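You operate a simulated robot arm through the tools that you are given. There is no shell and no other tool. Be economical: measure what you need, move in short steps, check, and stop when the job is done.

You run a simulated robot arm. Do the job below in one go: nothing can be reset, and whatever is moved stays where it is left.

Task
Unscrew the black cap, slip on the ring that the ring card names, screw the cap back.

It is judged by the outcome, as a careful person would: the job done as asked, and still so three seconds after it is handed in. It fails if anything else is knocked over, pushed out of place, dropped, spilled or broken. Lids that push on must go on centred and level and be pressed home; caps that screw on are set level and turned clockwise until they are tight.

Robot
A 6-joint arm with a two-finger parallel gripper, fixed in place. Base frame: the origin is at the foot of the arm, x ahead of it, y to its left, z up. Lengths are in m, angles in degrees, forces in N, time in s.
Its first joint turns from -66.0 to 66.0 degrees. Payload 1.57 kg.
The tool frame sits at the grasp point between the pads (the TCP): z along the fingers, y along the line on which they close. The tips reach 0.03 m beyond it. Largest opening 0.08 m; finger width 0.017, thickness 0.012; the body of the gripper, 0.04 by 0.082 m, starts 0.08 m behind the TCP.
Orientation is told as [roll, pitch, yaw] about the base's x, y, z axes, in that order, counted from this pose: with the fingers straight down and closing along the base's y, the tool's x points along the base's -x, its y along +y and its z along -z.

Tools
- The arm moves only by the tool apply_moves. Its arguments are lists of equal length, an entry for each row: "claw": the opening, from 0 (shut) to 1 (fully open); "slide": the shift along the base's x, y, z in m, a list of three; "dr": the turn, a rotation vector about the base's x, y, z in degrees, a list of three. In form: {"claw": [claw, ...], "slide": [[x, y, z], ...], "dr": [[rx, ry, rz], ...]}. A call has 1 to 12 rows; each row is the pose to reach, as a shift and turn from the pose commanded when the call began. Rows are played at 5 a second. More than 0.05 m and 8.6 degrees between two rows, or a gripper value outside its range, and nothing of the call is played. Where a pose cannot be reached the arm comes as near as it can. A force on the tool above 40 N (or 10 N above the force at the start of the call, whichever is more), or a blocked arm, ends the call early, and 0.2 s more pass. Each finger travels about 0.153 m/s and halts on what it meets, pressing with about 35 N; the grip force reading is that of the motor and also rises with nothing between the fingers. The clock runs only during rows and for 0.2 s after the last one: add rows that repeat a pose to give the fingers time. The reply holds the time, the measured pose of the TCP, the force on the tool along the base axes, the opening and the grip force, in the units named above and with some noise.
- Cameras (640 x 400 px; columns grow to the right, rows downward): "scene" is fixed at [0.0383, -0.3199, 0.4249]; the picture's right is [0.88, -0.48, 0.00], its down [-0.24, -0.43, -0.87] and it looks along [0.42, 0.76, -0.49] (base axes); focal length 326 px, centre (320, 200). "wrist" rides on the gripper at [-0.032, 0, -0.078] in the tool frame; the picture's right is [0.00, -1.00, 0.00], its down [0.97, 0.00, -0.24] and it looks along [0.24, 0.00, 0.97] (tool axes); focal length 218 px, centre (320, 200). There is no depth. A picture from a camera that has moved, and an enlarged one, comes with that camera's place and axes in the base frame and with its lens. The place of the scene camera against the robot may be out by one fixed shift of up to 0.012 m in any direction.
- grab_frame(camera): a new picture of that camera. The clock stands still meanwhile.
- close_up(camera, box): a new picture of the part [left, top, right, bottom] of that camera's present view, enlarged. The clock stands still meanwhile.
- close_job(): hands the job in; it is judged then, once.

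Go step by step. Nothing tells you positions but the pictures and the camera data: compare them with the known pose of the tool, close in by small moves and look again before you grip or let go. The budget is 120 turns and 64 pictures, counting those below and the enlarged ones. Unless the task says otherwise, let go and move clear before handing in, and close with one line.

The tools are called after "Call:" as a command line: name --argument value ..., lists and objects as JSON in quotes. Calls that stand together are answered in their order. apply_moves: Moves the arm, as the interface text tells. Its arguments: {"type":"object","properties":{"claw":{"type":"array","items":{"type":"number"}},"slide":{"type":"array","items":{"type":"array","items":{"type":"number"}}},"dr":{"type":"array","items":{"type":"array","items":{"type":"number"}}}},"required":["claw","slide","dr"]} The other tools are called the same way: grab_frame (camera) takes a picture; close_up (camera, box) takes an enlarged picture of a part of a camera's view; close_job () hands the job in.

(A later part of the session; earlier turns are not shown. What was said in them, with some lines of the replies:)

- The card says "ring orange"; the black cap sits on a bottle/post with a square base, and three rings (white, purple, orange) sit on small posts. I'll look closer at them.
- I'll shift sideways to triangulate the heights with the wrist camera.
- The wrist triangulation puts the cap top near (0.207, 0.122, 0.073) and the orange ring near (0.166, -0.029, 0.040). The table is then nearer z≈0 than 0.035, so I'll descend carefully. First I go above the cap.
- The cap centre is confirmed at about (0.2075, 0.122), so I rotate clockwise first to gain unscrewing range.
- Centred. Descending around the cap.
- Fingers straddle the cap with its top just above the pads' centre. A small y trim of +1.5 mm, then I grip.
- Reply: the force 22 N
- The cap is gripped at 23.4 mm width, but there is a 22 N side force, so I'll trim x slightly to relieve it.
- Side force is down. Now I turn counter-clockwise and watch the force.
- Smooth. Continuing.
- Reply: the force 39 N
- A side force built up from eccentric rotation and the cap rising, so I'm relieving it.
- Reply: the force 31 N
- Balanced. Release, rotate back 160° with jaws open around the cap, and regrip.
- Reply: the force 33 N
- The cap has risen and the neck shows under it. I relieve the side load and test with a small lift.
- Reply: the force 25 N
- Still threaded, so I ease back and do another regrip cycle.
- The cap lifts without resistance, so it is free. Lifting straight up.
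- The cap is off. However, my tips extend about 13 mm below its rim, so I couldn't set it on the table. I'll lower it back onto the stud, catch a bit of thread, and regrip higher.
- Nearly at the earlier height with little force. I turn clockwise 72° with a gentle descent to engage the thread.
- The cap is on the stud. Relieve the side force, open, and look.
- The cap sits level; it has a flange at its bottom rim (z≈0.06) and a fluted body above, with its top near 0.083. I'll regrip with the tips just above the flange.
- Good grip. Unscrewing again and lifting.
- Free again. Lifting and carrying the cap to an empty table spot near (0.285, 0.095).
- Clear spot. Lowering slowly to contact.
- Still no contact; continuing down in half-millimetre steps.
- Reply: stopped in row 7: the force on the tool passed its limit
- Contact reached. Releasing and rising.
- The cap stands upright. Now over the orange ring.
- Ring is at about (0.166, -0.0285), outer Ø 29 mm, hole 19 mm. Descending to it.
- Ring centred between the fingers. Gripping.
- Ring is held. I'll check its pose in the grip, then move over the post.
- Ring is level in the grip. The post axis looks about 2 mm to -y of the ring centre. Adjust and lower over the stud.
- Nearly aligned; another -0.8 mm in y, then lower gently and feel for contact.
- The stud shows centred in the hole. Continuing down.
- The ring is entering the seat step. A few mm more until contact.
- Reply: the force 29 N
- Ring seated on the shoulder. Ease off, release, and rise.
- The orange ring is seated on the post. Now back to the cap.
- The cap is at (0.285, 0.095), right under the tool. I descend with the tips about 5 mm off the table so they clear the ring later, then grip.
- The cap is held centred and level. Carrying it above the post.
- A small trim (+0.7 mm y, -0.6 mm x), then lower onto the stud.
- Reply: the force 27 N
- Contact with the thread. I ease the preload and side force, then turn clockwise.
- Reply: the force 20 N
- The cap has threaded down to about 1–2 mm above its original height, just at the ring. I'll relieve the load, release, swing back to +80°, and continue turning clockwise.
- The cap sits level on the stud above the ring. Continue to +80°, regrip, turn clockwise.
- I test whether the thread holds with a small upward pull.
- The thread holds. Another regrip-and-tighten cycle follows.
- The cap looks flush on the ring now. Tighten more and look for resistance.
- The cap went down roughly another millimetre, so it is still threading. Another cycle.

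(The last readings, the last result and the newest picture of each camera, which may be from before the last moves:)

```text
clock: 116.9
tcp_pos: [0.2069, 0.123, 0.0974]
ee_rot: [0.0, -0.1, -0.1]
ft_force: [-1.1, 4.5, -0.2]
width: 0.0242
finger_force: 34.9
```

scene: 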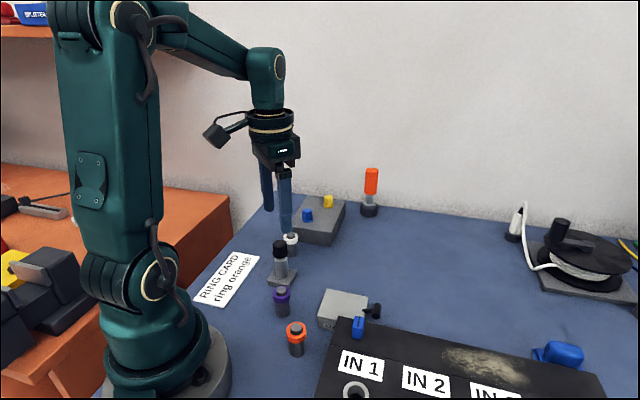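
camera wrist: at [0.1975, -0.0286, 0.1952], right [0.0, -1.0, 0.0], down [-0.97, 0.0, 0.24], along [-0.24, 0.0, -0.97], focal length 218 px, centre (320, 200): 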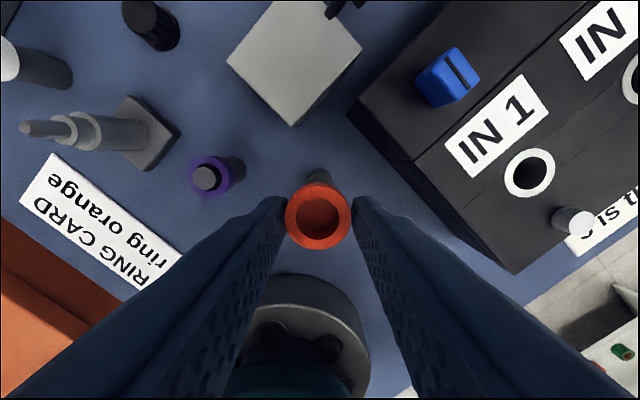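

The width changed from 23.5 to 24.2 mm, hinting that the pads now slip over the flutes (tight). I turn a bit further to confirm.

Call:
apply_moves --claw '[0, 0, 0, 0, 0, 0, 0, 0, 0, 0]' --slide '[[0, 0, 0], [0, 0, 0], [0, 0, 0], [0, 0, 0], [0, 0, 0], [0, 0, 0], [0, 0, 0], [0, 0, 0], [0, 0, 0], [0, 0, 0]]' --dr '[[0, 0, -8], [0, 0, -16], [0, 0, -24], [0, 0, -32], [0, 0, -40], [0, 0, -48], [0, 0, -56], [0, 0, -64], [0, 0, -72], [0, 0, -80]]'

Call:
close_up --camera "scene" --box '[255, 220, 305, 270]'

```text
clock: 119.1
tcp_pos: [0.2076, 0.1211, 0.0962]
ee_rot: [0.1, -0.1, -80.0]
ft_force: [1.0, 0.4, 0.7]
width: 0.0234
finger_force: 35.0
```

```text
8.00 times, centred on (280, 245) of scene
camera zoom: at [0.0383, -0.3199, 0.4249], right [0.88, -0.48, 0.0], down [-0.24, -0.43, -0.87], along [0.42, 0.76, -0.49], focal length 2608 px, centre (640, -160)
```

zoom: 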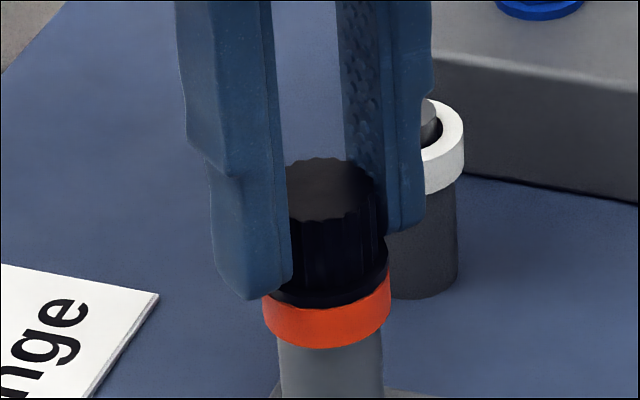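

Cap height is unchanged after 160° more of turning, so it is tight on the ring and the grip was slipping. Release and move clear.

Call:
apply_moves --claw '[0, 0.3, 0.6, 0.6, 0.6, 0.6, 0.6, 0.6]' --slide '[[0, 0, 0], [0, 0, 0], [0, 0, 0], [0, 0, 0], [0, 0, 0.03], [0, 0, 0.06], [0, 0, 0.1], [0, 0, 0.1]]' --dr '[[0, 0, 0], [0, 0, 0], [0, 0, 0], [0, 0, 0], [0, 0, 0], [0, 0, 0], [0, 0, 0], [0, 0, 0]]'

Call:
close_up --camera "scene" --box '[255, 220, 305, 270]'

Call:
grab_frame --camera "scene"

```text
clock: 120.9
tcp_pos: [0.2069, 0.1214, 0.1978]
ee_rot: [0.0, -0.1, -80.0]
ft_force: [0.1, 0.7, 0.3]
width: 0.048
finger_force: 0.1
```

```text
8.00 times, centred on (280, 245) of scene
camera zoom: at [0.0383, -0.3199, 0.4249], right [0.88, -0.48, 0.0], down [-0.24, -0.43, -0.87], along [0.42, 0.76, -0.49], focal length 2608 px, centre (640, -160)
```

zoom: 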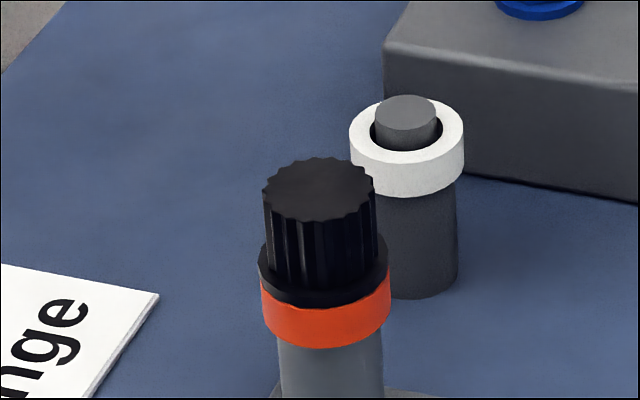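

```text
0 pictures are left
```

scene: 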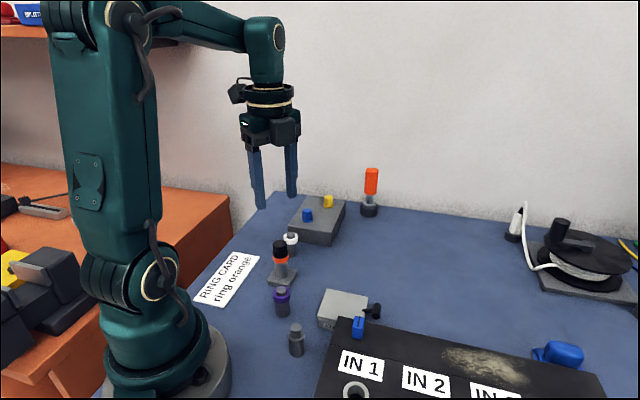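

The cap is level and tight on the orange ring, the gripper is clear, and everything else is where it was.

Call:
close_job

```text
The job is handed in.
```

The job is handed in: I unscrewed the black cap, slipped on the orange ring named by the card, and screwed the cap back on until it stopped moving down.
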